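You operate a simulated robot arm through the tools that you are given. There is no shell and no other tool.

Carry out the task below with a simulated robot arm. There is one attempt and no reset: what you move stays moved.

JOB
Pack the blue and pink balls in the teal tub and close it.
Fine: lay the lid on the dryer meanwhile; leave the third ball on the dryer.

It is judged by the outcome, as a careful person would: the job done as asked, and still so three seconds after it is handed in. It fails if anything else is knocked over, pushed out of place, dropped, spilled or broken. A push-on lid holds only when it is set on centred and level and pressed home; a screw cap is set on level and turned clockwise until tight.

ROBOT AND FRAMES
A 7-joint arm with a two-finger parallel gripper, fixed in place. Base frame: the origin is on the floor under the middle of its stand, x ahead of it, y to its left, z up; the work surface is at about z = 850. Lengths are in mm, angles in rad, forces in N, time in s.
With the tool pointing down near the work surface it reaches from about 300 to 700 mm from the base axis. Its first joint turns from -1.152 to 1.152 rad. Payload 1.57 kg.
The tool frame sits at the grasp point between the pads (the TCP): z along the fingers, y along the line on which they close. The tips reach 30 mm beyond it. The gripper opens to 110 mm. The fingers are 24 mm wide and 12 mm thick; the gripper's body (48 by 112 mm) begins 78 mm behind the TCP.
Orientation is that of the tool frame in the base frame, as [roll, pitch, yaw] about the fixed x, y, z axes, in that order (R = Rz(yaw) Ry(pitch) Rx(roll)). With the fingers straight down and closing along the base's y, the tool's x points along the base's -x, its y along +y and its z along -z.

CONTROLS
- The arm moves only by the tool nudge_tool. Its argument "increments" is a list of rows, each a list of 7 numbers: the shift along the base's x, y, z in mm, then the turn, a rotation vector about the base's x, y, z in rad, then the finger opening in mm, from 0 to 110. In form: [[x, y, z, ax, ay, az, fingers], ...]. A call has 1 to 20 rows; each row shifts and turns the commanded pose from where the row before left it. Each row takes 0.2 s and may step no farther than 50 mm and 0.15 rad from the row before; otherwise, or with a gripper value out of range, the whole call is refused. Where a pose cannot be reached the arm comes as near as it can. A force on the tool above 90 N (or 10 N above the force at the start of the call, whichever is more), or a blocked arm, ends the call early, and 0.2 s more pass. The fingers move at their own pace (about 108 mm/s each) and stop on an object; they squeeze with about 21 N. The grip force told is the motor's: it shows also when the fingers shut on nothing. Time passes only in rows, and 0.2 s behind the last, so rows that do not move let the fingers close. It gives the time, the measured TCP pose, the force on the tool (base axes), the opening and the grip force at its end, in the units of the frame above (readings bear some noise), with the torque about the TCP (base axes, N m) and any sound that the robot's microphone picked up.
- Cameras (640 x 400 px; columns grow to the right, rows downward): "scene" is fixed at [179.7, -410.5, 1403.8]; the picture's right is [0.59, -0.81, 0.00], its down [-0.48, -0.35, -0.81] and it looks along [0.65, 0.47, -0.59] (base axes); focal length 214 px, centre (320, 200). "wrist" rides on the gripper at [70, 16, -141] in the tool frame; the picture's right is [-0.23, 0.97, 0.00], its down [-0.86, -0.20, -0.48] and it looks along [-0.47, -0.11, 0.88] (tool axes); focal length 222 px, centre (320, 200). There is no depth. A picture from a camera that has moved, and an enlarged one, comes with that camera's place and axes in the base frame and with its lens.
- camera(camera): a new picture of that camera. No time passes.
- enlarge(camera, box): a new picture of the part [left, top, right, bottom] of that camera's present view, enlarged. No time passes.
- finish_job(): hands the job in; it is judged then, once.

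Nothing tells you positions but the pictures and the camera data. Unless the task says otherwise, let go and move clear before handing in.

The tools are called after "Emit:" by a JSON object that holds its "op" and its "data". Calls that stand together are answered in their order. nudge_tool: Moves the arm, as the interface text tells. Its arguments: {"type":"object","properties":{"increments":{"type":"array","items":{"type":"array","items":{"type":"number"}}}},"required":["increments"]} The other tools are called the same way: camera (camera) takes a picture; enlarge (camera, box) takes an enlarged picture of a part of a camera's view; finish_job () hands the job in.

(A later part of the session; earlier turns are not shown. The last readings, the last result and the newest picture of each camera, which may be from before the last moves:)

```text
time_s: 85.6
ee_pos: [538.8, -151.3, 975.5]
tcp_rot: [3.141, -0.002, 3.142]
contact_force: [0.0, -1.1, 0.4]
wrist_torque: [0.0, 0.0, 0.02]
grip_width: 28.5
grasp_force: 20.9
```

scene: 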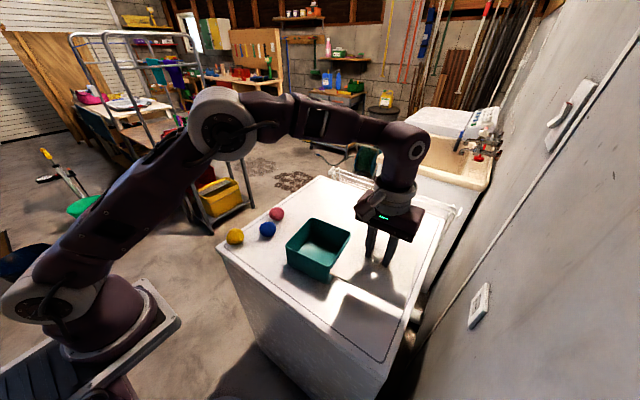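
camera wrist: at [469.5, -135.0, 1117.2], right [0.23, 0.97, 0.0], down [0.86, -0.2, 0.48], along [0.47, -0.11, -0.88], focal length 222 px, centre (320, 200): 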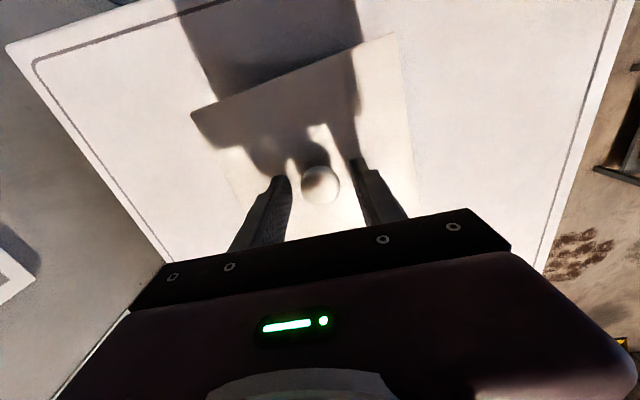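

The lid is loose in this state. I'll press it down gently while gripped and step back in separate moves to hear exactly when the snap occurs.

Emit:
{"op": "nudge_tool", "data": {"increments": [[0, 0, -0.8, 0, 0, 0, 15], [0, 0, -0.8, 0, 0, 0, 15], [0, 0, 0, 0, 0, 0, 15]]}}

Emit:
{"op": "nudge_tool", "data": {"increments": [[0, 0, 0.6, 0, 0, 0, 15], [0, 0, 0, 0, 0, 0, 15], [0, 0, 0, 0, 0, 0, 15]]}}

Emit:
{"op": "nudge_tool", "data": {"increments": [[0, 0, 0.6, 0, 0, 0, 15], [0, 0, 0, 0, 0, 0, 15], [0, 0, 0, 0, 0, 0, 15]]}}

```text
time_s: 86.4
ee_pos: [538.2, -151.0, 976.0]
tcp_rot: [-3.14, 0.002, 3.141]
contact_force: [-2.4, 1.1, 25.4]
wrist_torque: [0.04, 0.06, -0.04]
grip_width: 28.7
grasp_force: 20.8
```

```text
time_s: 87.2
ee_pos: [539.3, -150.8, 975.3]
tcp_rot: [3.14, 0.001, 3.141]
contact_force: [-1.1, 0.4, 24.3]
wrist_torque: [0.02, 0.02, 0.0]
grip_width: 28.6
grasp_force: 20.7
```

```text
time_s: 88.0
ee_pos: [539.4, -151.0, 974.4]
tcp_rot: [3.141, 0.001, 3.141]
contact_force: [2.5, -2.9, 7.4]
wrist_torque: [-0.09, -0.14, -0.06]
grip_width: 28.6
grasp_force: 21.1
```

Emit:
{"op": "nudge_tool", "data": {"increments": [[0, 0, 0.4, 0, 0, 0, 15], [0, 0, 0, 0, 0, 0, 15], [0, 0, 0, 0, 0, 0, 15]]}}

Emit:
{"op": "nudge_tool", "data": {"increments": [[0, 0, 0.4, 0, 0, 0, 15], [0, 0, 0, 0, 0, 0, 15], [0, 0, 0, 0, 0, 0, 15]]}}

```text
time_s: 88.8
ee_pos: [537.8, -151.9, 974.1]
tcp_rot: [-3.141, -0.001, 3.14]
contact_force: [0.1, -0.2, -0.3]
wrist_torque: [0.02, 0.0, 0.01]
grip_width: 28.7
grasp_force: 21.0
```

```text
time_s: 89.6
ee_pos: [537.9, -150.9, 975.0]
tcp_rot: [3.141, -0.001, 3.141]
contact_force: [0.0, -0.2, -0.2]
wrist_torque: [0.0, 0.02, 0.0]
grip_width: 28.3
grasp_force: 20.9
```

A 25 N press in the grip doesn't latch it. I'll release it gently with no load, then press properly with the fingers slightly open either side of the knob, without any finger motion under load.

Emit:
{"op": "nudge_tool", "data": {"increments": [[0, 0, -0.6, 0, 0, 0, 15], [0, 0, 0, 0, 0, 0, 15]]}}

Emit:
{"op": "nudge_tool", "data": {"increments": [[0, 0, 0, 0, 0, 0, 28], [0, 0, 0, 0, 0, 0, 30], [0, 0, 0, 0, 0, 0, 34], [0, 0, 0, 0, 0, 0, 40], [0, 0, 0, 0, 0, 0, 44], [0, 0, 0, 0, 0, 0, 44]]}}

Emit:
{"op": "camera", "data": {"camera": "wrist"}}

Emit:
{"op": "enlarge", "data": {"camera": "scene", "box": [280, 200, 360, 285]}}

```text
time_s: 90.2
ee_pos: [538.8, -150.8, 974.4]
tcp_rot: [-3.141, 0.0, -3.141]
contact_force: [1.0, 1.2, 2.2]
wrist_torque: [0.02, 0.19, -0.05]
grip_width: 28.4
grasp_force: 20.5
```

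```text
time_s: 91.6
ee_pos: [538.9, -151.1, 973.8]
tcp_rot: [3.14, 0.0, -3.139]
contact_force: [-0.2, -0.6, -0.3]
wrist_torque: [0.01, 0.01, -0.03]
grip_width: 44.2
grasp_force: 0.1
heard: snap
```

```text
taken
camera wrist: at [469.1, -134.5, 1116.7], right [0.23, 0.97, 0.0], down [0.86, -0.2, 0.48], along [0.47, -0.11, -0.88], focal length 222 px, centre (320, 200)
```

wrist: 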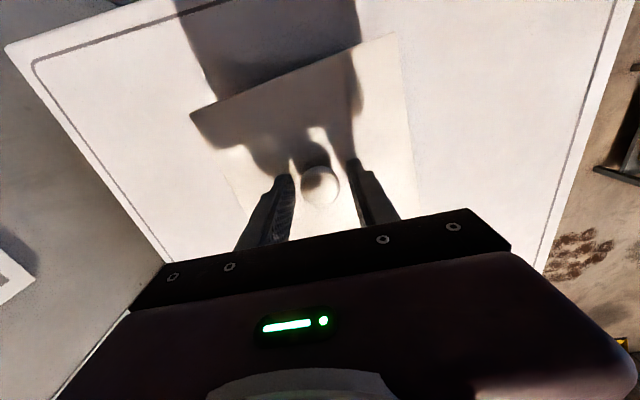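

```text
4.71 times, centred on (320, 242) of scene
camera zoom: at [179.7, -410.5, 1403.8], right [0.59, -0.81, 0.0], down [-0.48, -0.35, -0.81], along [0.65, 0.47, -0.59], focal length 1009 px, centre (320, 0)
```

zoom: 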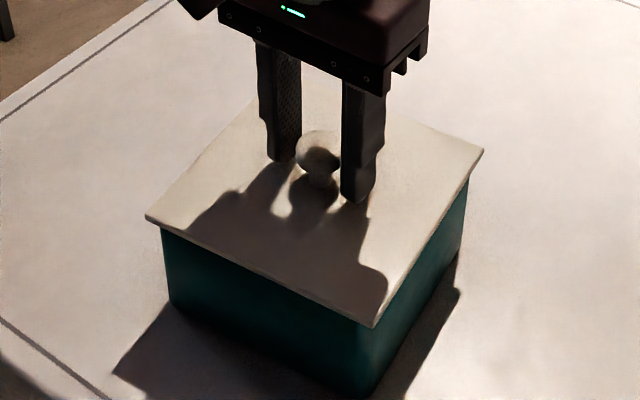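

Each free release lets the lid snap down into place. Now, with it snapped in and the fingers open either side of the knob, I'll press firmly with both tips and keep the fingers still.

Emit:
{"op": "nudge_tool", "data": {"increments": [[0, 0, -2, 0, 0, 0, 44], [0, 0, -1.5, 0, 0, 0, 44], [0, 0, -1, 0, 0, 0, 44], [0, 0, 0, 0, 0, 0, 44]]}}

Emit:
{"op": "nudge_tool", "data": {"increments": [[0, 0, -0.8, 0, 0, 0, 44], [0, 0, -0.7, 0, 0, 0, 44], [0, 0, 0, 0, 0, 0, 44]]}}

```text
time_s: 92.6
ee_pos: [538.4, -152.0, 970.9]
tcp_rot: [-3.141, 0.0, -3.141]
contact_force: [-0.5, -0.2, 1.4]
wrist_torque: [0.0, 0.04, 0.0]
grip_width: 43.9
grasp_force: 0.1
```

```text
time_s: 93.4
ee_pos: [538.6, -152.8, 971.0]
tcp_rot: [3.141, 0.004, -3.141]
contact_force: [-4.3, 8.1, 35.6]
wrist_torque: [0.31, 0.2, -0.1]
grip_width: 44.0
grasp_force: 0.0
```

Emit:
{"op": "nudge_tool", "data": {"increments": [[0, 0, -0.7, 0, 0, 0, 44], [0, 0, -0.7, 0, 0, 0, 44], [0, 0, 0, 0, 0, 0, 44]]}}

Emit:
{"op": "nudge_tool", "data": {"increments": [[0, 0, -0.4, 0, 0, 0, 44], [0, 0, -0.3, 0, 0, 0, 44], [0, 0, 0, 0, 0, 0, 44]]}}

```text
time_s: 94.2
ee_pos: [538.4, -150.7, 968.9]
tcp_rot: [3.142, 0.007, -3.141]
contact_force: [-8.7, 10.2, 61.7]
wrist_torque: [0.58, 0.43, 0.14]
grip_width: 43.9
grasp_force: 0.2
```

```text
time_s: 95.0
ee_pos: [538.8, -150.1, 970.6]
tcp_rot: [-3.14, 0.005, 3.14]
contact_force: [-12.8, 6.7, 70.9]
wrist_torque: [0.6, 0.59, 0.12]
grip_width: 44.2
grasp_force: 0.1
```

70 N applied with no sound. I'll unload in steps straight up and listen.

Emit:
{"op": "nudge_tool", "data": {"increments": [[0, 0, 1, 0, 0, 0, 44], [0, 0, 1, 0, 0, 0, 44], [0, 0, 1, 0, 0, 0, 44], [0, 0, 0, 0, 0, 0, 44]]}}

Emit:
{"op": "nudge_tool", "data": {"increments": [[0, 0, 1.5, 0, 0, 0, 44], [0, 0, 2, 0, 0, 0, 44], [0, 0, 0, 0, 0, 0, 44]]}}

Emit:
{"op": "camera", "data": {"camera": "wrist"}}

Emit:
{"op": "enlarge", "data": {"camera": "scene", "box": [280, 200, 360, 285]}}

```text
time_s: 96.0
ee_pos: [538.2, -152.0, 971.1]
tcp_rot: [-3.142, 0.0, -3.141]
contact_force: [4.7, 0.0, 28.3]
wrist_torque: [-0.02, -0.14, -0.07]
grip_width: 44.0
grasp_force: 0.0
```

```text
time_s: 96.8
ee_pos: [539.3, -151.9, 974.0]
tcp_rot: [-3.141, -0.001, 3.141]
contact_force: [1.2, -0.5, -0.3]
wrist_torque: [-0.01, 0.01, -0.01]
grip_width: 44.2
grasp_force: 0.0
```

```text
taken
camera wrist: at [469.0, -135.2, 1115.7], right [0.23, 0.97, 0.0], down [0.86, -0.2, 0.48], along [0.46, -0.11, -0.88], focal length 222 px, centre (320, 200)
```

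wrist: 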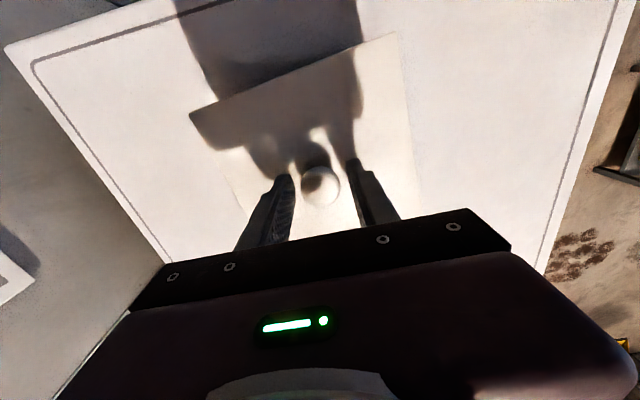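

```text
4.71 times, centred on (320, 242) of scene
camera zoom: at [179.7, -410.5, 1403.8], right [0.59, -0.81, 0.0], down [-0.48, -0.35, -0.81], along [0.65, 0.47, -0.59], focal length 1009 px, centre (320, 0)
```

zoom: 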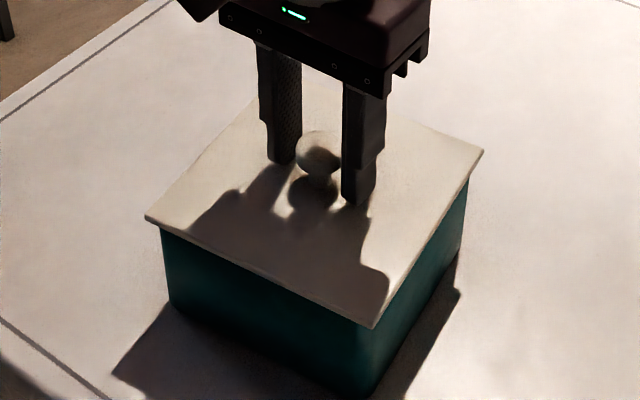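

No snap on unloading, so the state is unchanged. The knob is perfectly centred; I'll close very gently and listen, to test whether the pressed lid now holds.

Emit:
{"op": "nudge_tool", "data": {"increments": [[0, 0, 1.3, 0, 0, 0, 40], [0, 0, 0, 0, 0, 0, 35], [0, 0, 0, 0, 0, 0, 32], [0, 0, 0, 0, 0, 0, 30.5], [0, 0, 0, 0, 0, 0, 29.8], [0, 0, 0, 0, 0, 0, 29.4], [0, 0, 0, 0, 0, 0, 29.4]]}}

```text
time_s: 98.4
ee_pos: [538.5, -150.7, 975.9]
tcp_rot: [-3.141, 0.002, -3.141]
contact_force: [0.3, -0.1, 0.7]
wrist_torque: [0.04, -0.04, -0.04]
grip_width: 30.6
grasp_force: 0.8
```

Emit:
{"op": "nudge_tool", "data": {"increments": [[0, 0, 0, 0, 0, 0, 29], [0, 0, 0, 0, 0, 0, 28.7], [0, 0, 0, 0, 0, 0, 28.4], [0, 0, 0, 0, 0, 0, 28.4]]}}

Emit:
{"op": "nudge_tool", "data": {"increments": [[0, 0, 0, 0, 0, 0, 27], [0, 0, 0, 0, 0, 0, 15], [0, 0, 0, 0, 0, 0, 15]]}}

```text
time_s: 99.4
ee_pos: [538.4, -152.0, 974.6]
tcp_rot: [3.14, 0.0, 3.14]
contact_force: [0.6, 1.2, -0.1]
wrist_torque: [0.0, 0.01, -0.03]
grip_width: 29.3
grasp_force: 5.0
heard: snap
```

```text
time_s: 100.2
ee_pos: [538.2, -151.5, 976.8]
tcp_rot: [3.14, 0.0, -3.142]
contact_force: [0.5, 0.2, -0.4]
wrist_torque: [0.01, 0.0, -0.05]
grip_width: 28.7
grasp_force: 21.1
```

The lid unsnaps at the lightest touch of the knob. I'll compare exact lid positions in high zoom between this gripped state and the released state.

Emit:
{"op": "enlarge", "data": {"camera": "scene", "box": [282, 238, 312, 268]}}

Emit:
{"op": "enlarge", "data": {"camera": "scene", "box": [315, 258, 345, 288]}}

Emit:
{"op": "enlarge", "data": {"camera": "scene", "box": [335, 225, 365, 255]}}

```text
13.33 times, centred on (297, 253) of scene
camera zoom: at [179.7, -410.5, 1403.8], right [0.59, -0.81, 0.0], down [-0.48, -0.35, -0.81], along [0.65, 0.47, -0.59], focal length 2860 px, centre (627, -507)
```

zoom: 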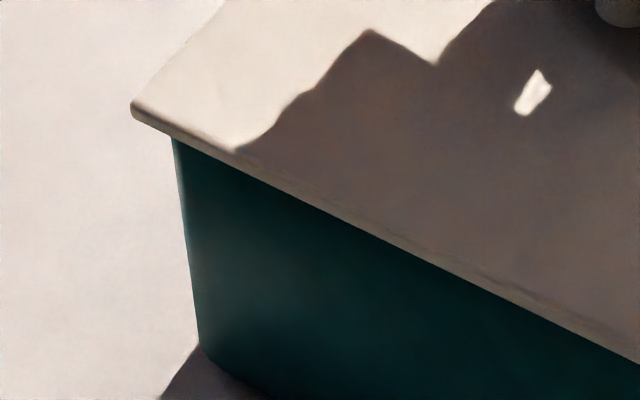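

```text
13.33 times, centred on (330, 273) of scene
camera zoom: at [179.7, -410.5, 1403.8], right [0.59, -0.81, 0.0], down [-0.48, -0.35, -0.81], along [0.65, 0.47, -0.59], focal length 2860 px, centre (187, -773)
```

zoom: 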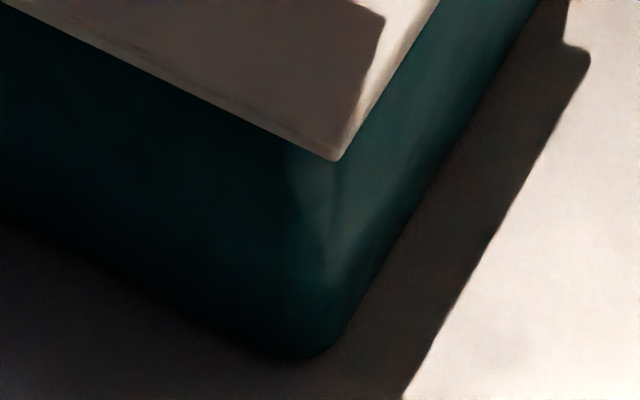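

```text
13.33 times, centred on (350, 240) of scene
camera zoom: at [179.7, -410.5, 1403.8], right [0.59, -0.81, 0.0], down [-0.48, -0.35, -0.81], along [0.65, 0.47, -0.59], focal length 2860 px, centre (-80, -333)
```

zoom: 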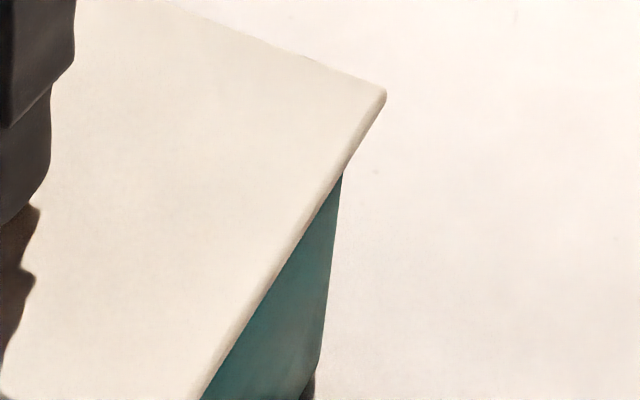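

Emit:
{"op": "nudge_tool", "data": {"increments": [[0, 0, 0, 0, 0, 0, 28.5], [0, 0, 0, 0, 0, 0, 30], [0, 0, 0, 0, 0, 0, 34], [0, 0, 0, 0, 0, 0, 40], [0, 0, 0, 0, 0, 0, 44], [0, 0, 0, 0, 0, 0, 44]]}}

Emit:
{"op": "enlarge", "data": {"camera": "scene", "box": [282, 238, 312, 268]}}

Emit:
{"op": "enlarge", "data": {"camera": "scene", "box": [315, 258, 345, 288]}}

Emit:
{"op": "enlarge", "data": {"camera": "scene", "box": [335, 225, 365, 255]}}

```text
time_s: 101.6
ee_pos: [540.0, -151.8, 975.2]
tcp_rot: [-3.141, 0.0, 3.141]
contact_force: [-0.2, 0.2, -0.4]
wrist_torque: [0.0, -0.01, -0.01]
grip_width: 43.8
grasp_force: 0.1
heard: snap
```

```text
13.33 times, centred on (297, 253) of scene
camera zoom: at [179.7, -410.5, 1403.8], right [0.59, -0.81, 0.0], down [-0.48, -0.35, -0.81], along [0.65, 0.47, -0.59], focal length 2860 px, centre (627, -507)
```

zoom: 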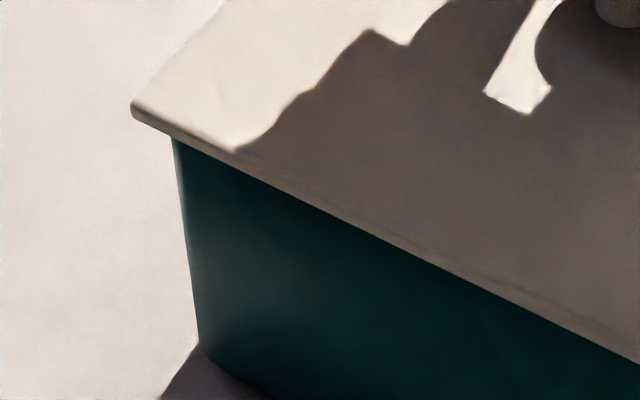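

```text
13.33 times, centred on (330, 273) of scene
camera zoom: at [179.7, -410.5, 1403.8], right [0.59, -0.81, 0.0], down [-0.48, -0.35, -0.81], along [0.65, 0.47, -0.59], focal length 2860 px, centre (187, -773)
```

zoom: 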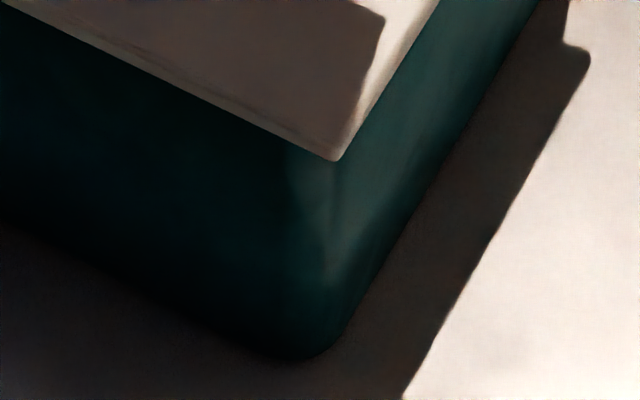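

```text
13.33 times, centred on (350, 240) of scene
camera zoom: at [179.7, -410.5, 1403.8], right [0.59, -0.81, 0.0], down [-0.48, -0.35, -0.81], along [0.65, 0.47, -0.59], focal length 2860 px, centre (-80, -333)
```

zoom: 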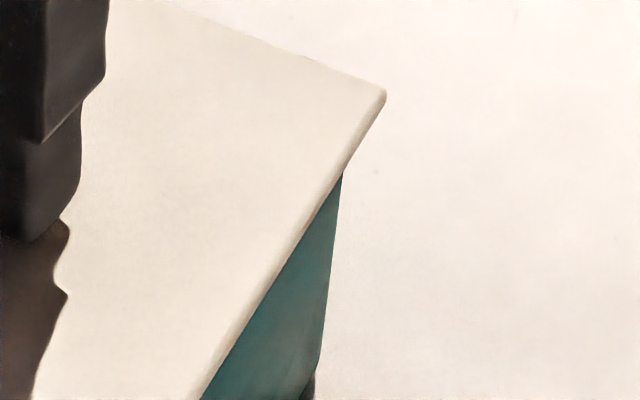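

The lid doesn't visibly move, yet it snaps in on release and out when touched, so it seems right on the edge of being centred. I'll grip gently, then creep sideways in tiny steps to find where it snaps in while held.

Emit:
{"op": "nudge_tool", "data": {"increments": [[0, 0, 0, 0, 0, 0, 36], [0, 0, 0, 0, 0, 0, 31], [0, 0, 0, 0, 0, 0, 29], [0, 0, 0, 0, 0, 0, 28], [0, 0, 0, 0, 0, 0, 15], [0, 0, 0, 0, 0, 0, 15]]}}

Emit:
{"op": "nudge_tool", "data": {"increments": [[0, 0.4, 0, 0, 0, 0, 15], [0, 0, 0, 0, 0, 0, 15]]}}

Emit:
{"op": "nudge_tool", "data": {"increments": [[0, 0.4, 0, 0, 0, 0, 15], [0, 0, 0, 0, 0, 0, 15]]}}

Emit:
{"op": "nudge_tool", "data": {"increments": [[0, 0.4, 0, 0, 0, 0, 15], [0, 0, 0, 0, 0, 0, 15]]}}

```text
time_s: 103.0
ee_pos: [538.1, -152.0, 976.3]
tcp_rot: [3.141, -0.001, 3.141]
contact_force: [-0.1, 0.7, 0.1]
wrist_torque: [0.0, 0.03, -0.05]
grip_width: 28.4
grasp_force: 21.2
```

```text
time_s: 103.6
ee_pos: [538.5, -151.9, 975.1]
tcp_rot: [3.141, 0.001, 3.141]
contact_force: [0.5, 0.1, -0.3]
wrist_torque: [-0.01, 0.0, 0.03]
grip_width: 28.7
grasp_force: 21.4
heard: snap
```

```text
time_s: 104.2
ee_pos: [538.7, -151.4, 976.2]
tcp_rot: [-3.142, 0.002, -3.141]
contact_force: [0.0, 1.0, 0.1]
wrist_torque: [0.0, -0.01, 0.02]
grip_width: 28.5
grasp_force: 20.9
```

```text
time_s: 104.8
ee_pos: [538.3, -149.9, 975.9]
tcp_rot: [3.141, -0.001, 3.141]
contact_force: [-0.1, -1.1, -0.4]
wrist_torque: [-0.04, -0.01, 0.02]
grip_width: 28.5
grasp_force: 20.4
```

This time the grip held without a snap, and it only let go when I pushed sideways. So the snapped-in state is a real latch. I'll release to let it snap in, re-grip at exactly the same spot, and measure the hold with tiny upward tugs.

Emit:
{"op": "nudge_tool", "data": {"increments": [[0, 0, 0, 0, 0, 0, 28.5], [0, 0, 0, 0, 0, 0, 30], [0, 0, 0, 0, 0, 0, 34], [0, 0, 0, 0, 0, 0, 36], [0, 0, 0, 0, 0, 0, 36]]}}

Emit:
{"op": "nudge_tool", "data": {"increments": [[0, 0, 0, 0, 0, 0, 32], [0, 0, 0, 0, 0, 0, 29.5], [0, 0, 0, 0, 0, 0, 28.5], [0, 0, 0, 0, 0, 0, 15], [0, 0, 0, 0, 0, 0, 15]]}}

Emit:
{"op": "nudge_tool", "data": {"increments": [[0, 0, 0.25, 0, 0, 0, 15], [0, 0, 0, 0, 0, 0, 15]]}}

Emit:
{"op": "nudge_tool", "data": {"increments": [[0, 0, 0.25, 0, 0, 0, 15], [0, 0, 0, 0, 0, 0, 15]]}}

Emit:
{"op": "nudge_tool", "data": {"increments": [[0, 0, 0.25, 0, 0, 0, 15], [0, 0, 0, 0, 0, 0, 15]]}}

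```text
time_s: 106.0
ee_pos: [538.8, -150.0, 974.7]
tcp_rot: [-3.141, -0.002, -3.141]
contact_force: [0.2, 0.1, -0.4]
wrist_torque: [-0.01, -0.02, -0.03]
grip_width: 35.9
grasp_force: 0.0
heard: snap
```

```text
time_s: 107.2
ee_pos: [538.2, -151.1, 975.7]
tcp_rot: [3.141, -0.001, 3.141]
contact_force: [0.2, 0.2, -0.3]
wrist_torque: [0.01, -0.02, -0.03]
grip_width: 28.4
grasp_force: 21.3
```

```text
time_s: 107.8
ee_pos: [539.4, -150.0, 975.7]
tcp_rot: [3.141, -0.001, 3.141]
contact_force: [0.6, -0.4, 0.1]
wrist_torque: [-0.01, 0.01, -0.01]
grip_width: 28.6
grasp_force: 20.9
heard: snap
```

```text
time_s: 108.4
ee_pos: [539.2, -150.6, 975.5]
tcp_rot: [3.141, 0.0, -3.14]
contact_force: [-0.1, 0.1, -0.2]
wrist_torque: [0.01, 0.02, 0.0]
grip_width: 28.5
grasp_force: 21.0
```

```text
time_s: 109.0
ee_pos: [538.9, -150.2, 975.9]
tcp_rot: [3.141, -0.001, 3.141]
contact_force: [0.0, 1.1, -0.4]
wrist_torque: [-0.02, 0.01, -0.01]
grip_width: 28.5
grasp_force: 20.6
```

Without a firm press it holds less than about 5 N. I'll reseat and release, press firmly with the open tips, then repeat the tug at the same spot to see whether pressing strengthens the hold.

Emit:
{"op": "nudge_tool", "data": {"increments": [[0, 0, -0.75, 0, 0, 0, 15], [0, 0, 0, 0, 0, 0, 15], [0, 0, 0, 0, 0, 0, 28.5], [0, 0, 0, 0, 0, 0, 30], [0, 0, 0, 0, 0, 0, 36], [0, 0, 0, 0, 0, 0, 42], [0, 0, 0, 0, 0, 0, 42]]}}

Emit:
{"op": "nudge_tool", "data": {"increments": [[0, 0, -2, 0, 0, 0, 42], [0, 0, -2, 0, 0, 0, 42], [0, 0, -1, 0, 0, 0, 42], [0, 0, -1, 0, 0, 0, 42], [0, 0, 0, 0, 0, 0, 42]]}}

Emit:
{"op": "nudge_tool", "data": {"increments": [[0, 0, -0.7, 0, 0, 0, 42], [0, 0, -0.7, 0, 0, 0, 42], [0, 0, 0, 0, 0, 0, 42], [0, 0, 0, 0, 0, 0, 42]]}}

```text
time_s: 110.6
ee_pos: [539.0, -150.2, 973.9]
tcp_rot: [-3.14, 0.0, 3.142]
contact_force: [-0.1, 0.4, -0.2]
wrist_torque: [0.0, 0.0, -0.02]
grip_width: 42.0
grasp_force: 0.1
heard: snap
```

```text
time_s: 111.8
ee_pos: [539.1, -150.1, 970.9]
tcp_rot: [3.14, 0.003, -3.141]
contact_force: [-2.4, 8.0, 35.4]
wrist_torque: [0.33, 0.18, -0.08]
grip_width: 42.0
grasp_force: 0.0
```

```text
time_s: 112.8
ee_pos: [539.6, -150.4, 969.9]
tcp_rot: [-3.139, 0.006, -3.141]
contact_force: [-2.1, 7.7, 60.2]
wrist_torque: [0.52, 0.26, 0.13]
grip_width: 41.8
grasp_force: 0.1
```

Emit:
{"op": "nudge_tool", "data": {"increments": [[0, 0, 1, 0, 0, 0, 42], [0, 0, 1.4, 0, 0, 0, 42], [0, 0, 2, 0, 0, 0, 42], [0, 0, 3, 0, 0, 0, 42], [0, 0, 0, 0, 0, 0, 42]]}}

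Emit:
{"op": "nudge_tool", "data": {"increments": [[0, 0, 0, 0, 0, 0, 36], [0, 0, 0, 0, 0, 0, 32], [0, 0, 0, 0, 0, 0, 29.5], [0, 0, 0, 0, 0, 0, 28.5], [0, 0, 0, 0, 0, 0, 15], [0, 0, 0, 0, 0, 0, 15]]}}

Emit:
{"op": "nudge_tool", "data": {"increments": [[0, 0, 0.25, 0, 0, 0, 15], [0, 0, 0, 0, 0, 0, 15]]}}

Emit:
{"op": "nudge_tool", "data": {"increments": [[0, 0, 0.25, 0, 0, 0, 15], [0, 0, 0, 0, 0, 0, 15]]}}

```text
time_s: 114.0
ee_pos: [537.6, -151.4, 973.8]
tcp_rot: [3.141, -0.005, -3.141]
contact_force: [0.0, 0.2, 0.0]
wrist_torque: [0.02, 0.0, -0.01]
grip_width: 42.1
grasp_force: 0.1
```

```text
time_s: 115.4
ee_pos: [537.7, -150.6, 976.2]
tcp_rot: [3.139, -0.001, 3.14]
contact_force: [1.6, -0.1, 0.3]
wrist_torque: [-0.01, 0.0, 0.0]
grip_width: 28.7
grasp_force: 21.0
heard: snap
```

```text
time_s: 116.0
ee_pos: [538.8, -149.7, 975.5]
tcp_rot: [3.141, 0.0, 3.141]
contact_force: [-0.2, 0.0, -0.7]
wrist_torque: [0.0, -0.01, 0.01]
grip_width: 28.4
grasp_force: 21.4
```

```text
time_s: 116.6
ee_pos: [539.2, -148.4, 975.2]
tcp_rot: [3.14, 0.002, -3.141]
contact_force: [-0.6, -0.1, -0.1]
wrist_torque: [-0.01, 0.0, -0.02]
grip_width: 28.6
grasp_force: 21.1
```

The hold behaves exactly as it did originally: a light snap-fit that lets go with a small pull. So I'll finish properly: press home in the grip, release to let it snap in, then press straight down once more and leave without touching the knob sideways.

Emit:
{"op": "nudge_tool", "data": {"increments": [[0, 0, -0.8, 0, 0, 0, 15], [0, 0, -0.8, 0, 0, 0, 15], [0, 0, 0, 0, 0, 0, 15]]}}

Emit:
{"op": "nudge_tool", "data": {"increments": [[0, 0, 0.5, 0, 0, 0, 15], [0, 0, 0.5, 0, 0, 0, 15], [0, 0, 0, 0, 0, 0, 15]]}}

Emit:
{"op": "nudge_tool", "data": {"increments": [[0, 0, 0, 0, 0, 0, 28.6], [0, 0, 0, 0, 0, 0, 30], [0, 0, 0, 0, 0, 0, 36], [0, 0, 0, 0, 0, 0, 44], [0, 0, 0, 0, 0, 0, 50], [0, 0, 0, 0, 0, 0, 50]]}}

Emit:
{"op": "camera", "data": {"camera": "wrist"}}

```text
time_s: 117.4
ee_pos: [539.3, -150.4, 974.1]
tcp_rot: [-3.14, 0.002, 3.141]
contact_force: [-3.0, 1.7, 20.7]
wrist_torque: [0.06, 0.13, -0.02]
grip_width: 28.5
grasp_force: 21.3
```

```text
time_s: 118.2
ee_pos: [537.0, -149.4, 975.0]
tcp_rot: [-3.141, 0.0, 3.142]
contact_force: [0.8, 0.6, 14.3]
wrist_torque: [-0.01, -0.04, -0.04]
grip_width: 28.5
grasp_force: 20.9
```

```text
time_s: 119.6
ee_pos: [538.8, -149.0, 974.8]
tcp_rot: [3.141, -0.001, -3.141]
contact_force: [-0.8, -0.2, -1.2]
wrist_torque: [0.01, -0.02, -0.01]
grip_width: 50.1
grasp_force: 0.0
heard: snap
```

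```text
taken
camera wrist: at [468.9, -133.2, 1116.9], right [0.23, 0.97, 0.0], down [0.86, -0.2, 0.48], along [0.47, -0.11, -0.88], focal length 222 px, centre (320, 200)
```

wrist: 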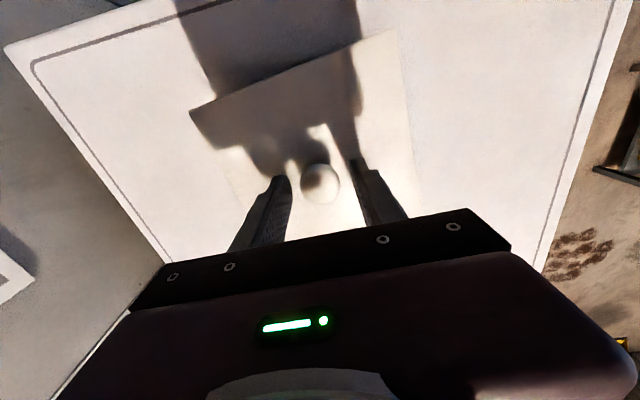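

It snapped in again. I'll rise straight up, close the fingers, and press down on the knob's top.

Emit:
{"op": "nudge_tool", "data": {"increments": [[0, 0, 5, 0, 0, 0, 50], [0, 0, 15, 0, 0, 0, 50], [0, 0, 20, 0, 0, 0, 50], [0, 0, 20, 0, 0, 0, 50], [0, 0, 0, 0, 0, 0, 25], [0, 0, 0, 0, 0, 0, 5], [0, 0, 0, 0, 0, 0, 0], [0, 0, 0, 0, 0, 0, 0]]}}

Emit:
{"op": "nudge_tool", "data": {"increments": [[0, 0, -10, 0, 0, 0, 0], [0, 0, -10, 0, 0, 0, 0], [0, 0, -8, 0, 0, 0, 0], [0, 0, -3, 0, 0, 0, 0], [0, 0, 0, 0, 0, 0, 0]]}}

Emit:
{"op": "enlarge", "data": {"camera": "scene", "box": [280, 200, 360, 285]}}

Emit:
{"op": "enlarge", "data": {"camera": "wrist", "box": [200, 60, 440, 240]}}

```text
time_s: 121.4
ee_pos: [539.3, -149.7, 1033.0]
tcp_rot: [-3.141, 0.001, 3.14]
contact_force: [1.2, 1.1, -0.6]
wrist_torque: [0.02, -0.01, -0.03]
grip_width: 0.3
grasp_force: 20.9
```

```text
time_s: 122.6
ee_pos: [539.6, -150.1, 1003.9]
tcp_rot: [3.142, -0.001, 3.141]
contact_force: [-0.4, -0.6, -0.2]
wrist_torque: [-0.02, 0.01, 0.0]
grip_width: 0.3
grasp_force: 20.6
```

```text
4.71 times, centred on (320, 242) of scene
camera zoom: at [179.7, -410.5, 1403.8], right [0.59, -0.81, 0.0], down [-0.48, -0.35, -0.81], along [0.65, 0.47, -0.59], focal length 1009 px, centre (320, 0)
```

zoom: 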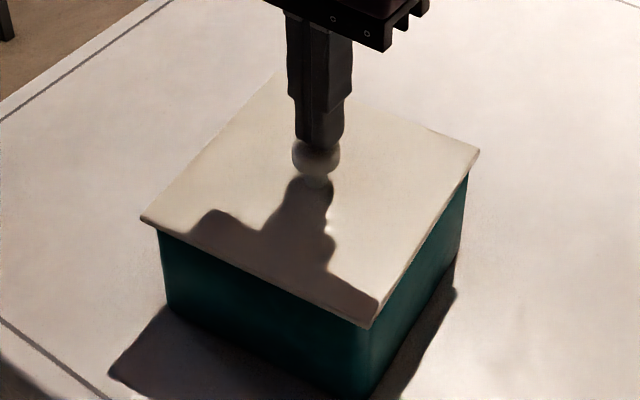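

```text
2.22 times, centred on (320, 150) of wrist
camera zoom: at [469.8, -133.4, 1145.4], right [0.23, 0.97, 0.0], down [0.86, -0.2, 0.48], along [0.47, -0.11, -0.88], focal length 494 px, centre (320, 311)
```

zoom: 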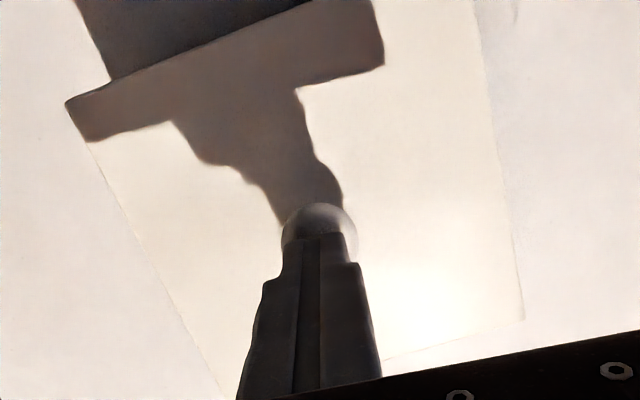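

The alignment on the knob is good. Before pressing, I'll check the lid's centring on the tub in high zoom.

Emit:
{"op": "enlarge", "data": {"camera": "scene", "box": [282, 238, 312, 268]}}

Emit:
{"op": "enlarge", "data": {"camera": "scene", "box": [315, 258, 345, 288]}}

Emit:
{"op": "enlarge", "data": {"camera": "scene", "box": [335, 225, 365, 255]}}

```text
13.33 times, centred on (297, 253) of scene
camera zoom: at [179.7, -410.5, 1403.8], right [0.59, -0.81, 0.0], down [-0.48, -0.35, -0.81], along [0.65, 0.47, -0.59], focal length 2860 px, centre (627, -507)
```

zoom: 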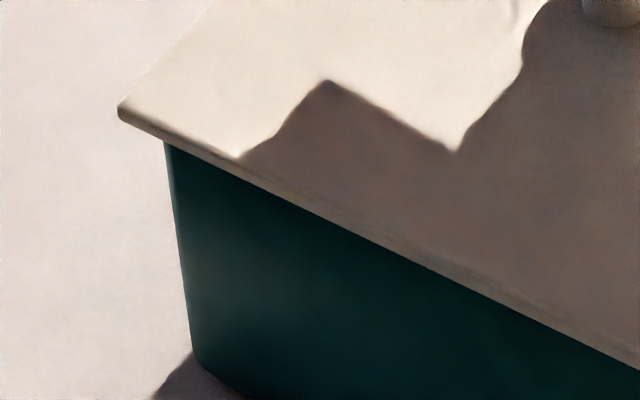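

```text
13.33 times, centred on (330, 273) of scene
camera zoom: at [179.7, -410.5, 1403.8], right [0.59, -0.81, 0.0], down [-0.48, -0.35, -0.81], along [0.65, 0.47, -0.59], focal length 2860 px, centre (187, -773)
```

zoom: 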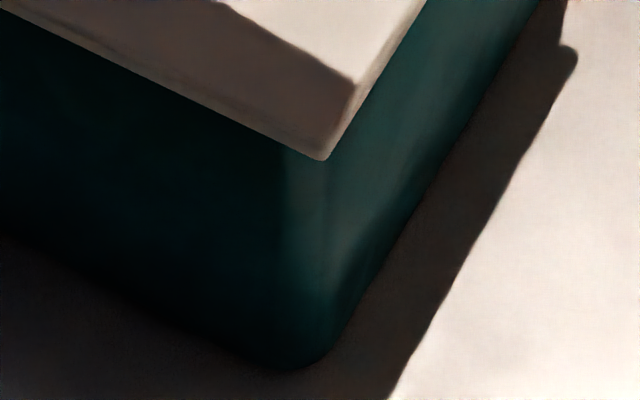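

```text
13.33 times, centred on (350, 240) of scene
camera zoom: at [179.7, -410.5, 1403.8], right [0.59, -0.81, 0.0], down [-0.48, -0.35, -0.81], along [0.65, 0.47, -0.59], focal length 2860 px, centre (-80, -333)
```

zoom: 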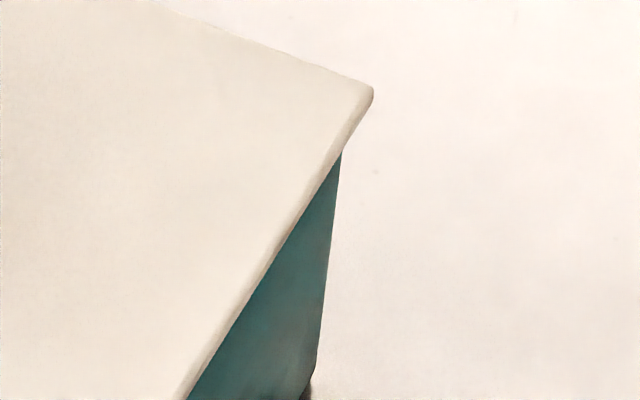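

The lid has ended up about 1.5–2 mm off centre on the tub from my sideways test. A careful close deserves better, so I'll re-grip it, lift it off, measure the rim precisely and set it down centred.

Emit:
{"op": "nudge_tool", "data": {"increments": [[0, 0, 10, 0, 0, 0, 0], [0, 0, 20, 0, 0, 0, 10], [0, 0, 0, 0, 0, 0, 30], [0, 0, 0, 0, 0, 0, 50], [0, 0, 0, 0, 0, 0, 50], [0, 0, -15, 0, 0, 0, 50], [0, 0, -20, 0, 0, 0, 50], [0, 0, -15, 0, 0, 0, 50], [0, 0, -9, 0, 0, 0, 50], [0, 0, 0, 0, 0, 0, 40], [0, 0, 0, 0, 0, 0, 32], [0, 0, 0, 0, 0, 0, 29], [0, 0, 0, 0, 0, 0, 15], [0, 0, 0, 0, 0, 0, 15]]}}

Emit:
{"op": "nudge_tool", "data": {"increments": [[0, 0, 2, 0, 0, 0, 15], [0, 0, 4, 0, 0, 0, 15], [0, 0, 8, 0, 0, 0, 15], [0, 0, 12, 0, 0, 0, 15], [0, 0, 15, 0, 0, 0, 15], [0, 0, 15, 0, 0, 0, 15], [0, 0, 10, 0, 0, 0, 15], [0, 0, 0, 0, 0, 0, 15]]}}

Emit:
{"op": "camera", "data": {"camera": "scene"}}

```text
time_s: 125.6
ee_pos: [538.7, -150.0, 975.6]
tcp_rot: [-3.142, -0.001, -3.14]
contact_force: [-0.7, 0.1, 0.3]
wrist_torque: [-0.01, 0.02, 0.02]
grip_width: 28.5
grasp_force: 21.5
heard: snap
```

```text
time_s: 127.4
ee_pos: [538.8, -149.9, 1041.8]
tcp_rot: [-3.141, -0.001, -3.14]
contact_force: [-0.2, 0.1, -0.6]
wrist_torque: [-0.03, 0.01, 0.0]
grip_width: 28.4
grasp_force: 20.8
```

```text
taken
```

scene: 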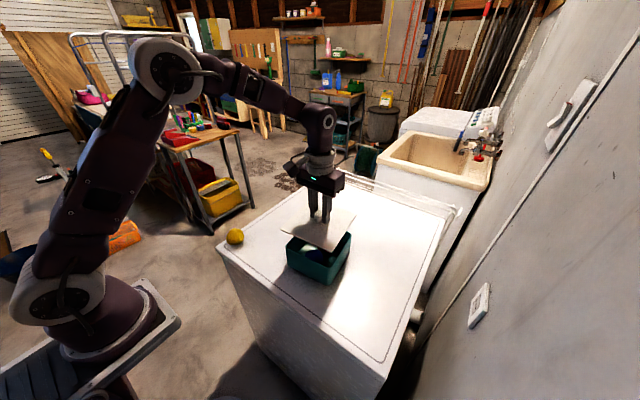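

Emit:
{"op": "nudge_tool", "data": {"increments": [[0, -10, 0, 0, 0, 0, 15], [0, -20, 0, 0, 0, 0, 15], [0, -25, 0, 0, 0, 0, 15], [0, -25, 0, 0, 0, 0, 15], [0, -25, 0, 0, 0, 0, 15], [0, -25, 0, 0, 0, 0, 15], [0, -25, 0, 0, 0, 0, 15], [0, -20, 0, 0, 0, 0, 15], [0, -5, 0, 0, 0, 0, 15], [0, 0, 0, 0, 0, 0, 15], [0, 0, 0, 0, 0, 0, 15]]}}

Emit:
{"op": "enlarge", "data": {"camera": "scene", "box": [280, 210, 360, 285]}}

Emit:
{"op": "enlarge", "data": {"camera": "scene", "box": [282, 235, 322, 260]}}

Emit:
{"op": "enlarge", "data": {"camera": "scene", "box": [295, 210, 335, 235]}}

Emit:
{"op": "enlarge", "data": {"camera": "scene", "box": [320, 220, 360, 245]}}

Emit:
{"op": "enlarge", "data": {"camera": "scene", "box": [305, 250, 345, 275]}}

```text
time_s: 129.8
ee_pos: [538.5, -330.9, 1041.7]
tcp_rot: [-3.142, 0.0, 3.141]
contact_force: [0.6, 0.7, -1.6]
wrist_torque: [0.02, -0.03, -0.02]
grip_width: 28.6
grasp_force: 21.1
```

```text
5.33 times, centred on (320, 248) of scene
camera zoom: at [179.7, -410.5, 1403.8], right [0.59, -0.81, 0.0], down [-0.48, -0.35, -0.81], along [0.65, 0.47, -0.59], focal length 1144 px, centre (320, -53)
```

zoom: 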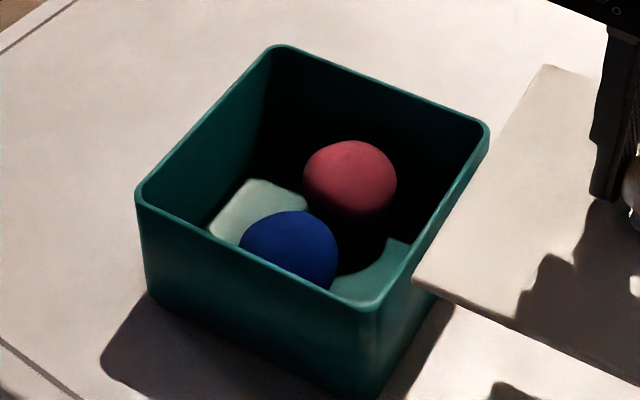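

```text
16.00 times, centred on (302, 248) of scene
camera zoom: at [179.7, -410.5, 1403.8], right [0.59, -0.81, 0.0], down [-0.48, -0.35, -0.81], along [0.65, 0.47, -0.59], focal length 3432 px, centre (608, -560)
```

zoom: 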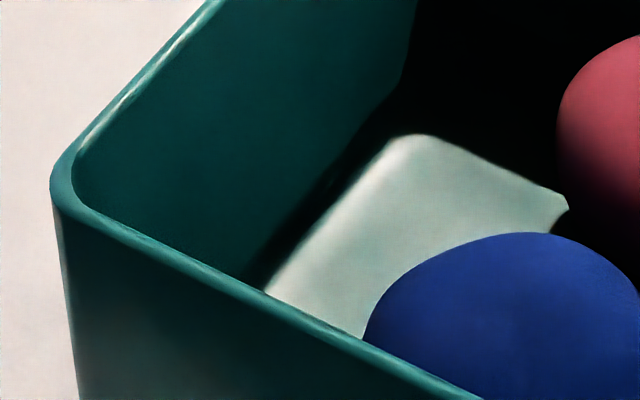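

```text
16.00 times, centred on (315, 222) of scene
camera zoom: at [179.7, -410.5, 1403.8], right [0.59, -0.81, 0.0], down [-0.48, -0.35, -0.81], along [0.65, 0.47, -0.59], focal length 3432 px, centre (400, -160)
```

zoom: 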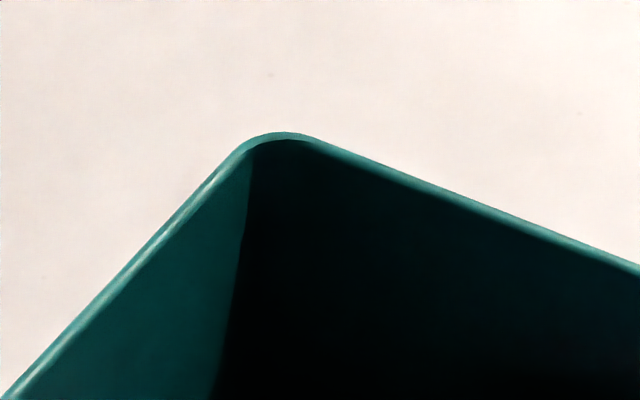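

```text
16.00 times, centred on (340, 232) of scene
camera zoom: at [179.7, -410.5, 1403.8], right [0.59, -0.81, 0.0], down [-0.48, -0.35, -0.81], along [0.65, 0.47, -0.59], focal length 3432 px, centre (0, -320)
```

zoom: 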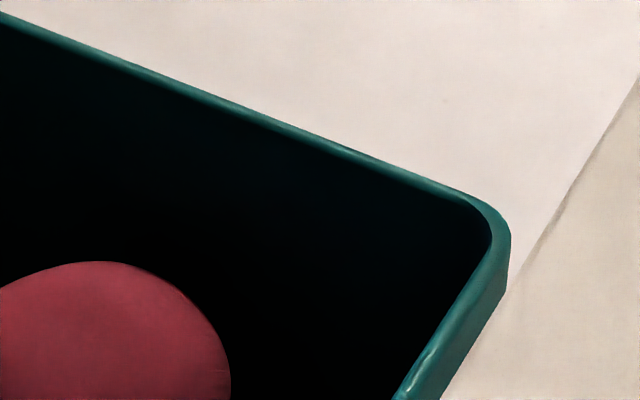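

```text
16.00 times, centred on (325, 262) of scene
camera zoom: at [179.7, -410.5, 1403.8], right [0.59, -0.81, 0.0], down [-0.48, -0.35, -0.81], along [0.65, 0.47, -0.59], focal length 3432 px, centre (240, -800)
```

zoom: 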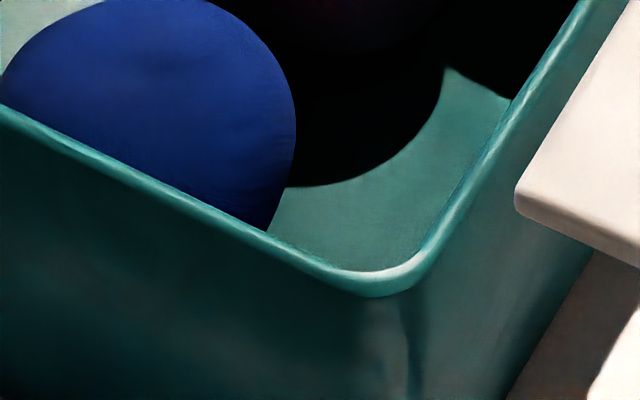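

I can see the rim clearly; the tub's centre in the picture geometry is about (528.8, -155.5) in camera-derived coordinates. I'll bring the lid back to hover just above the rim and measure its centre in the same way.

Emit:
{"op": "nudge_tool", "data": {"increments": [[0, 10, 0, 0, 0, 0, 15], [0, 20, 0, 0, 0, 0, 15], [0, 25, 0, 0, 0, 0, 15], [0, 25, 0, 0, 0, 0, 15], [0, 25, 0, 0, 0, 0, 15], [0, 25, 0, 0, 0, 0, 15], [0, 25, 0, 0, 0, 0, 15], [0, 20, 0, 0, 0, 0, 15], [0, 5, 0, 0, 0, 0, 15], [0, 0, -15, 0, 0, 0, 15], [0, 0, -20, 0, 0, 0, 15], [0, 0, -16, 0, 0, 0, 15], [0, 0, 0, 0, 0, 0, 15], [0, 0, 0, 0, 0, 0, 15]]}}

Emit:
{"op": "enlarge", "data": {"camera": "scene", "box": [275, 225, 315, 250]}}

Emit:
{"op": "enlarge", "data": {"camera": "scene", "box": [325, 215, 365, 240]}}

Emit:
{"op": "enlarge", "data": {"camera": "scene", "box": [305, 250, 345, 275]}}

Emit:
{"op": "enlarge", "data": {"camera": "scene", "box": [295, 200, 335, 225]}}

```text
time_s: 132.8
ee_pos: [538.7, -151.7, 990.2]
tcp_rot: [3.141, 0.0, -3.141]
contact_force: [-0.6, -0.3, -0.7]
wrist_torque: [0.01, 0.0, -0.03]
grip_width: 28.3
grasp_force: 20.9
```

```text
16.00 times, centred on (295, 238) of scene
camera zoom: at [179.7, -410.5, 1403.8], right [0.59, -0.81, 0.0], down [-0.48, -0.35, -0.81], along [0.65, 0.47, -0.59], focal length 3432 px, centre (720, -400)
```

zoom: 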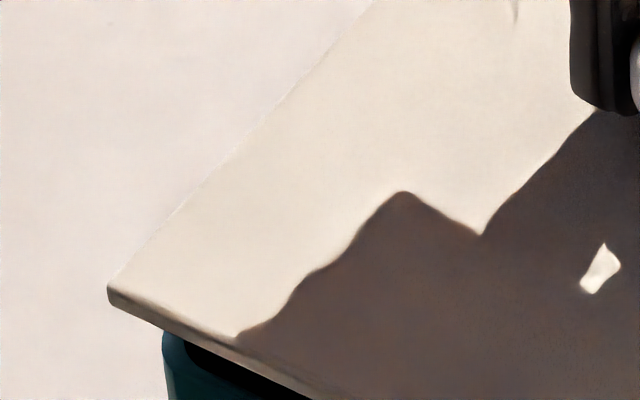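

```text
16.00 times, centred on (345, 228) of scene
camera zoom: at [179.7, -410.5, 1403.8], right [0.59, -0.81, 0.0], down [-0.48, -0.35, -0.81], along [0.65, 0.47, -0.59], focal length 3432 px, centre (-80, -240)
```

zoom: 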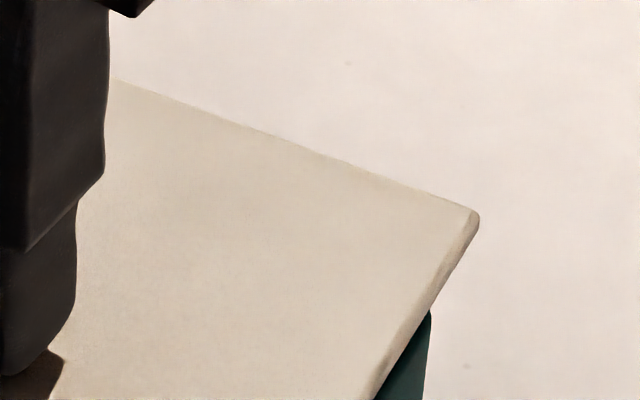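

```text
16.00 times, centred on (325, 262) of scene
camera zoom: at [179.7, -410.5, 1403.8], right [0.59, -0.81, 0.0], down [-0.48, -0.35, -0.81], along [0.65, 0.47, -0.59], focal length 3432 px, centre (240, -800)
```

zoom: 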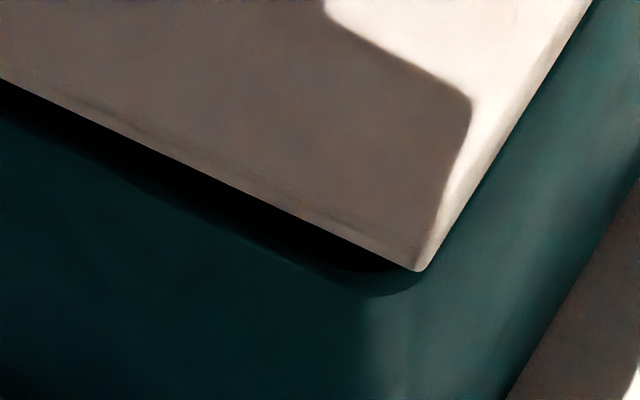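

```text
16.00 times, centred on (315, 212) of scene
camera zoom: at [179.7, -410.5, 1403.8], right [0.59, -0.81, 0.0], down [-0.48, -0.35, -0.81], along [0.65, 0.47, -0.59], focal length 3432 px, centre (400, 0)
```

zoom: 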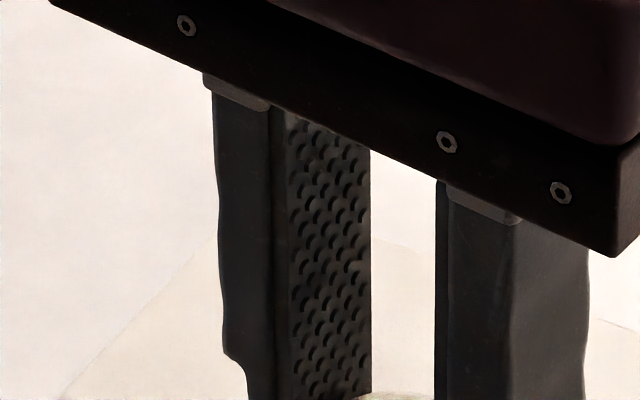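

The lid hovers square to the tub, but the pictures leave 1–2 mm of uncertainty. I'll insert the plug partway and feel for both side walls along x to find the true middle.

Emit:
{"op": "nudge_tool", "data": {"increments": [[0, 0, -3, 0, 0, 0, 15], [0, 0, -3, 0, 0, 0, 15], [0, 0, -2, 0, 0, 0, 15], [0, 0, -2, 0, 0, 0, 15], [0, 0, 0, 0, 0, 0, 15]]}}

Emit:
{"op": "nudge_tool", "data": {"increments": [[0.5, 0, 0, 0, 0, 0, 15], [0, 0, 0, 0, 0, 0, 15]]}}

Emit:
{"op": "nudge_tool", "data": {"increments": [[0.5, 0, 0, 0, 0, 0, 15], [0, 0, 0, 0, 0, 0, 15]]}}

Emit:
{"op": "nudge_tool", "data": {"increments": [[0.5, 0, 0, 0, 0, 0, 15], [0, 0, 0, 0, 0, 0, 15]]}}

Emit:
{"op": "nudge_tool", "data": {"increments": [[0.5, 0, 0, 0, 0, 0, 15], [0, 0, 0, 0, 0, 0, 15]]}}

```text
time_s: 134.0
ee_pos: [538.4, -151.3, 978.6]
tcp_rot: [-3.141, 0.001, 3.141]
contact_force: [-0.6, 0.8, -1.6]
wrist_torque: [-0.01, 0.01, 0.0]
grip_width: 28.8
grasp_force: 21.2
```

```text
time_s: 134.6
ee_pos: [538.7, -150.1, 979.4]
tcp_rot: [-3.141, 0.0, 3.141]
contact_force: [-0.3, -0.3, -0.5]
wrist_torque: [0.06, 0.03, -0.03]
grip_width: 28.7
grasp_force: 21.0
```

```text
time_s: 135.2
ee_pos: [540.0, -149.7, 980.1]
tcp_rot: [3.141, 0.0, -3.141]
contact_force: [-0.2, 0.2, -0.6]
wrist_torque: [-0.01, 0.03, 0.0]
grip_width: 28.1
grasp_force: 21.3
```

```text
time_s: 135.8
ee_pos: [540.4, -149.5, 978.9]
tcp_rot: [3.14, -0.001, 3.142]
contact_force: [-1.8, -0.4, 0.0]
wrist_torque: [-0.04, 0.03, -0.08]
grip_width: 28.7
grasp_force: 21.3
```

```text
time_s: 136.4
ee_pos: [539.5, -150.1, 980.4]
tcp_rot: [3.14, 0.0, -3.141]
contact_force: [-0.4, -0.5, -1.4]
wrist_torque: [0.01, 0.04, -0.07]
grip_width: 28.8
grasp_force: 21.4
```

Emit:
{"op": "enlarge", "data": {"camera": "scene", "box": [275, 235, 315, 260]}}

Emit:
{"op": "enlarge", "data": {"camera": "scene", "box": [325, 225, 365, 250]}}

Emit:
{"op": "enlarge", "data": {"camera": "scene", "box": [305, 250, 345, 275]}}

```text
16.00 times, centred on (295, 248) of scene
camera zoom: at [179.6, -410.5, 1403.8], right [0.59, -0.81, 0.0], down [-0.48, -0.35, -0.81], along [0.65, 0.47, -0.59], focal length 3432 px, centre (720, -560)
```

zoom: 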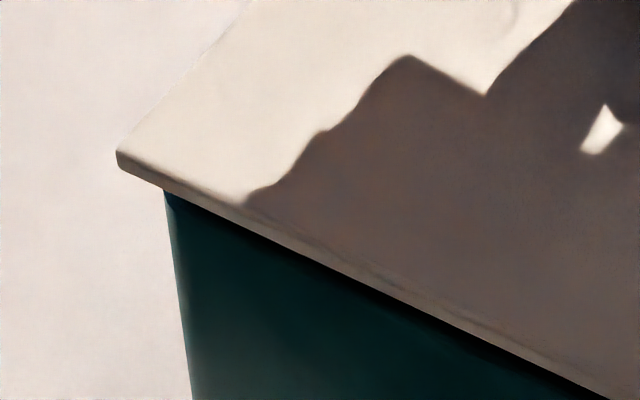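

```text
16.00 times, centred on (345, 238) of scene
camera zoom: at [179.6, -410.5, 1403.8], right [0.59, -0.81, 0.0], down [-0.48, -0.35, -0.81], along [0.65, 0.47, -0.59], focal length 3432 px, centre (-80, -400)
```

zoom: 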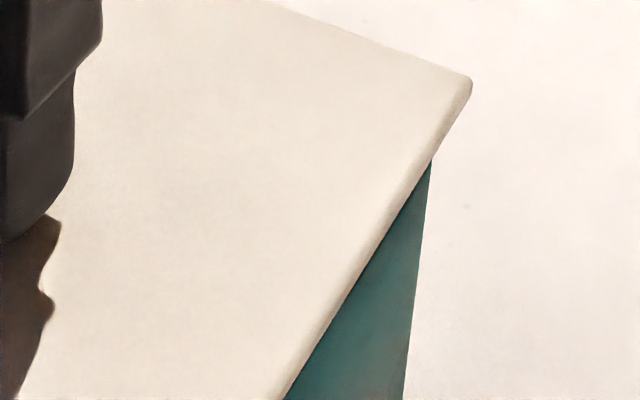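

```text
16.00 times, centred on (325, 262) of scene
camera zoom: at [179.6, -410.5, 1403.8], right [0.59, -0.81, 0.0], down [-0.48, -0.35, -0.81], along [0.65, 0.47, -0.59], focal length 3432 px, centre (240, -800)
```

zoom: 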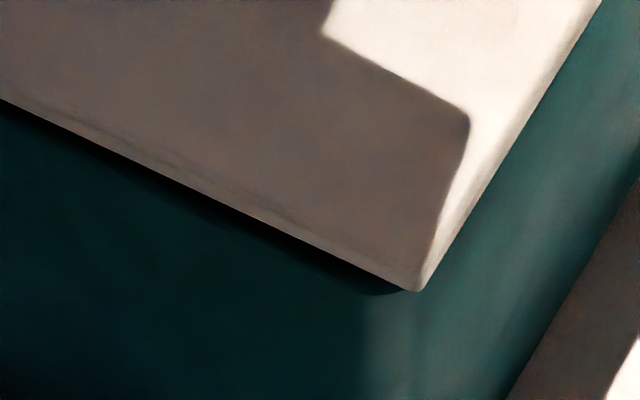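

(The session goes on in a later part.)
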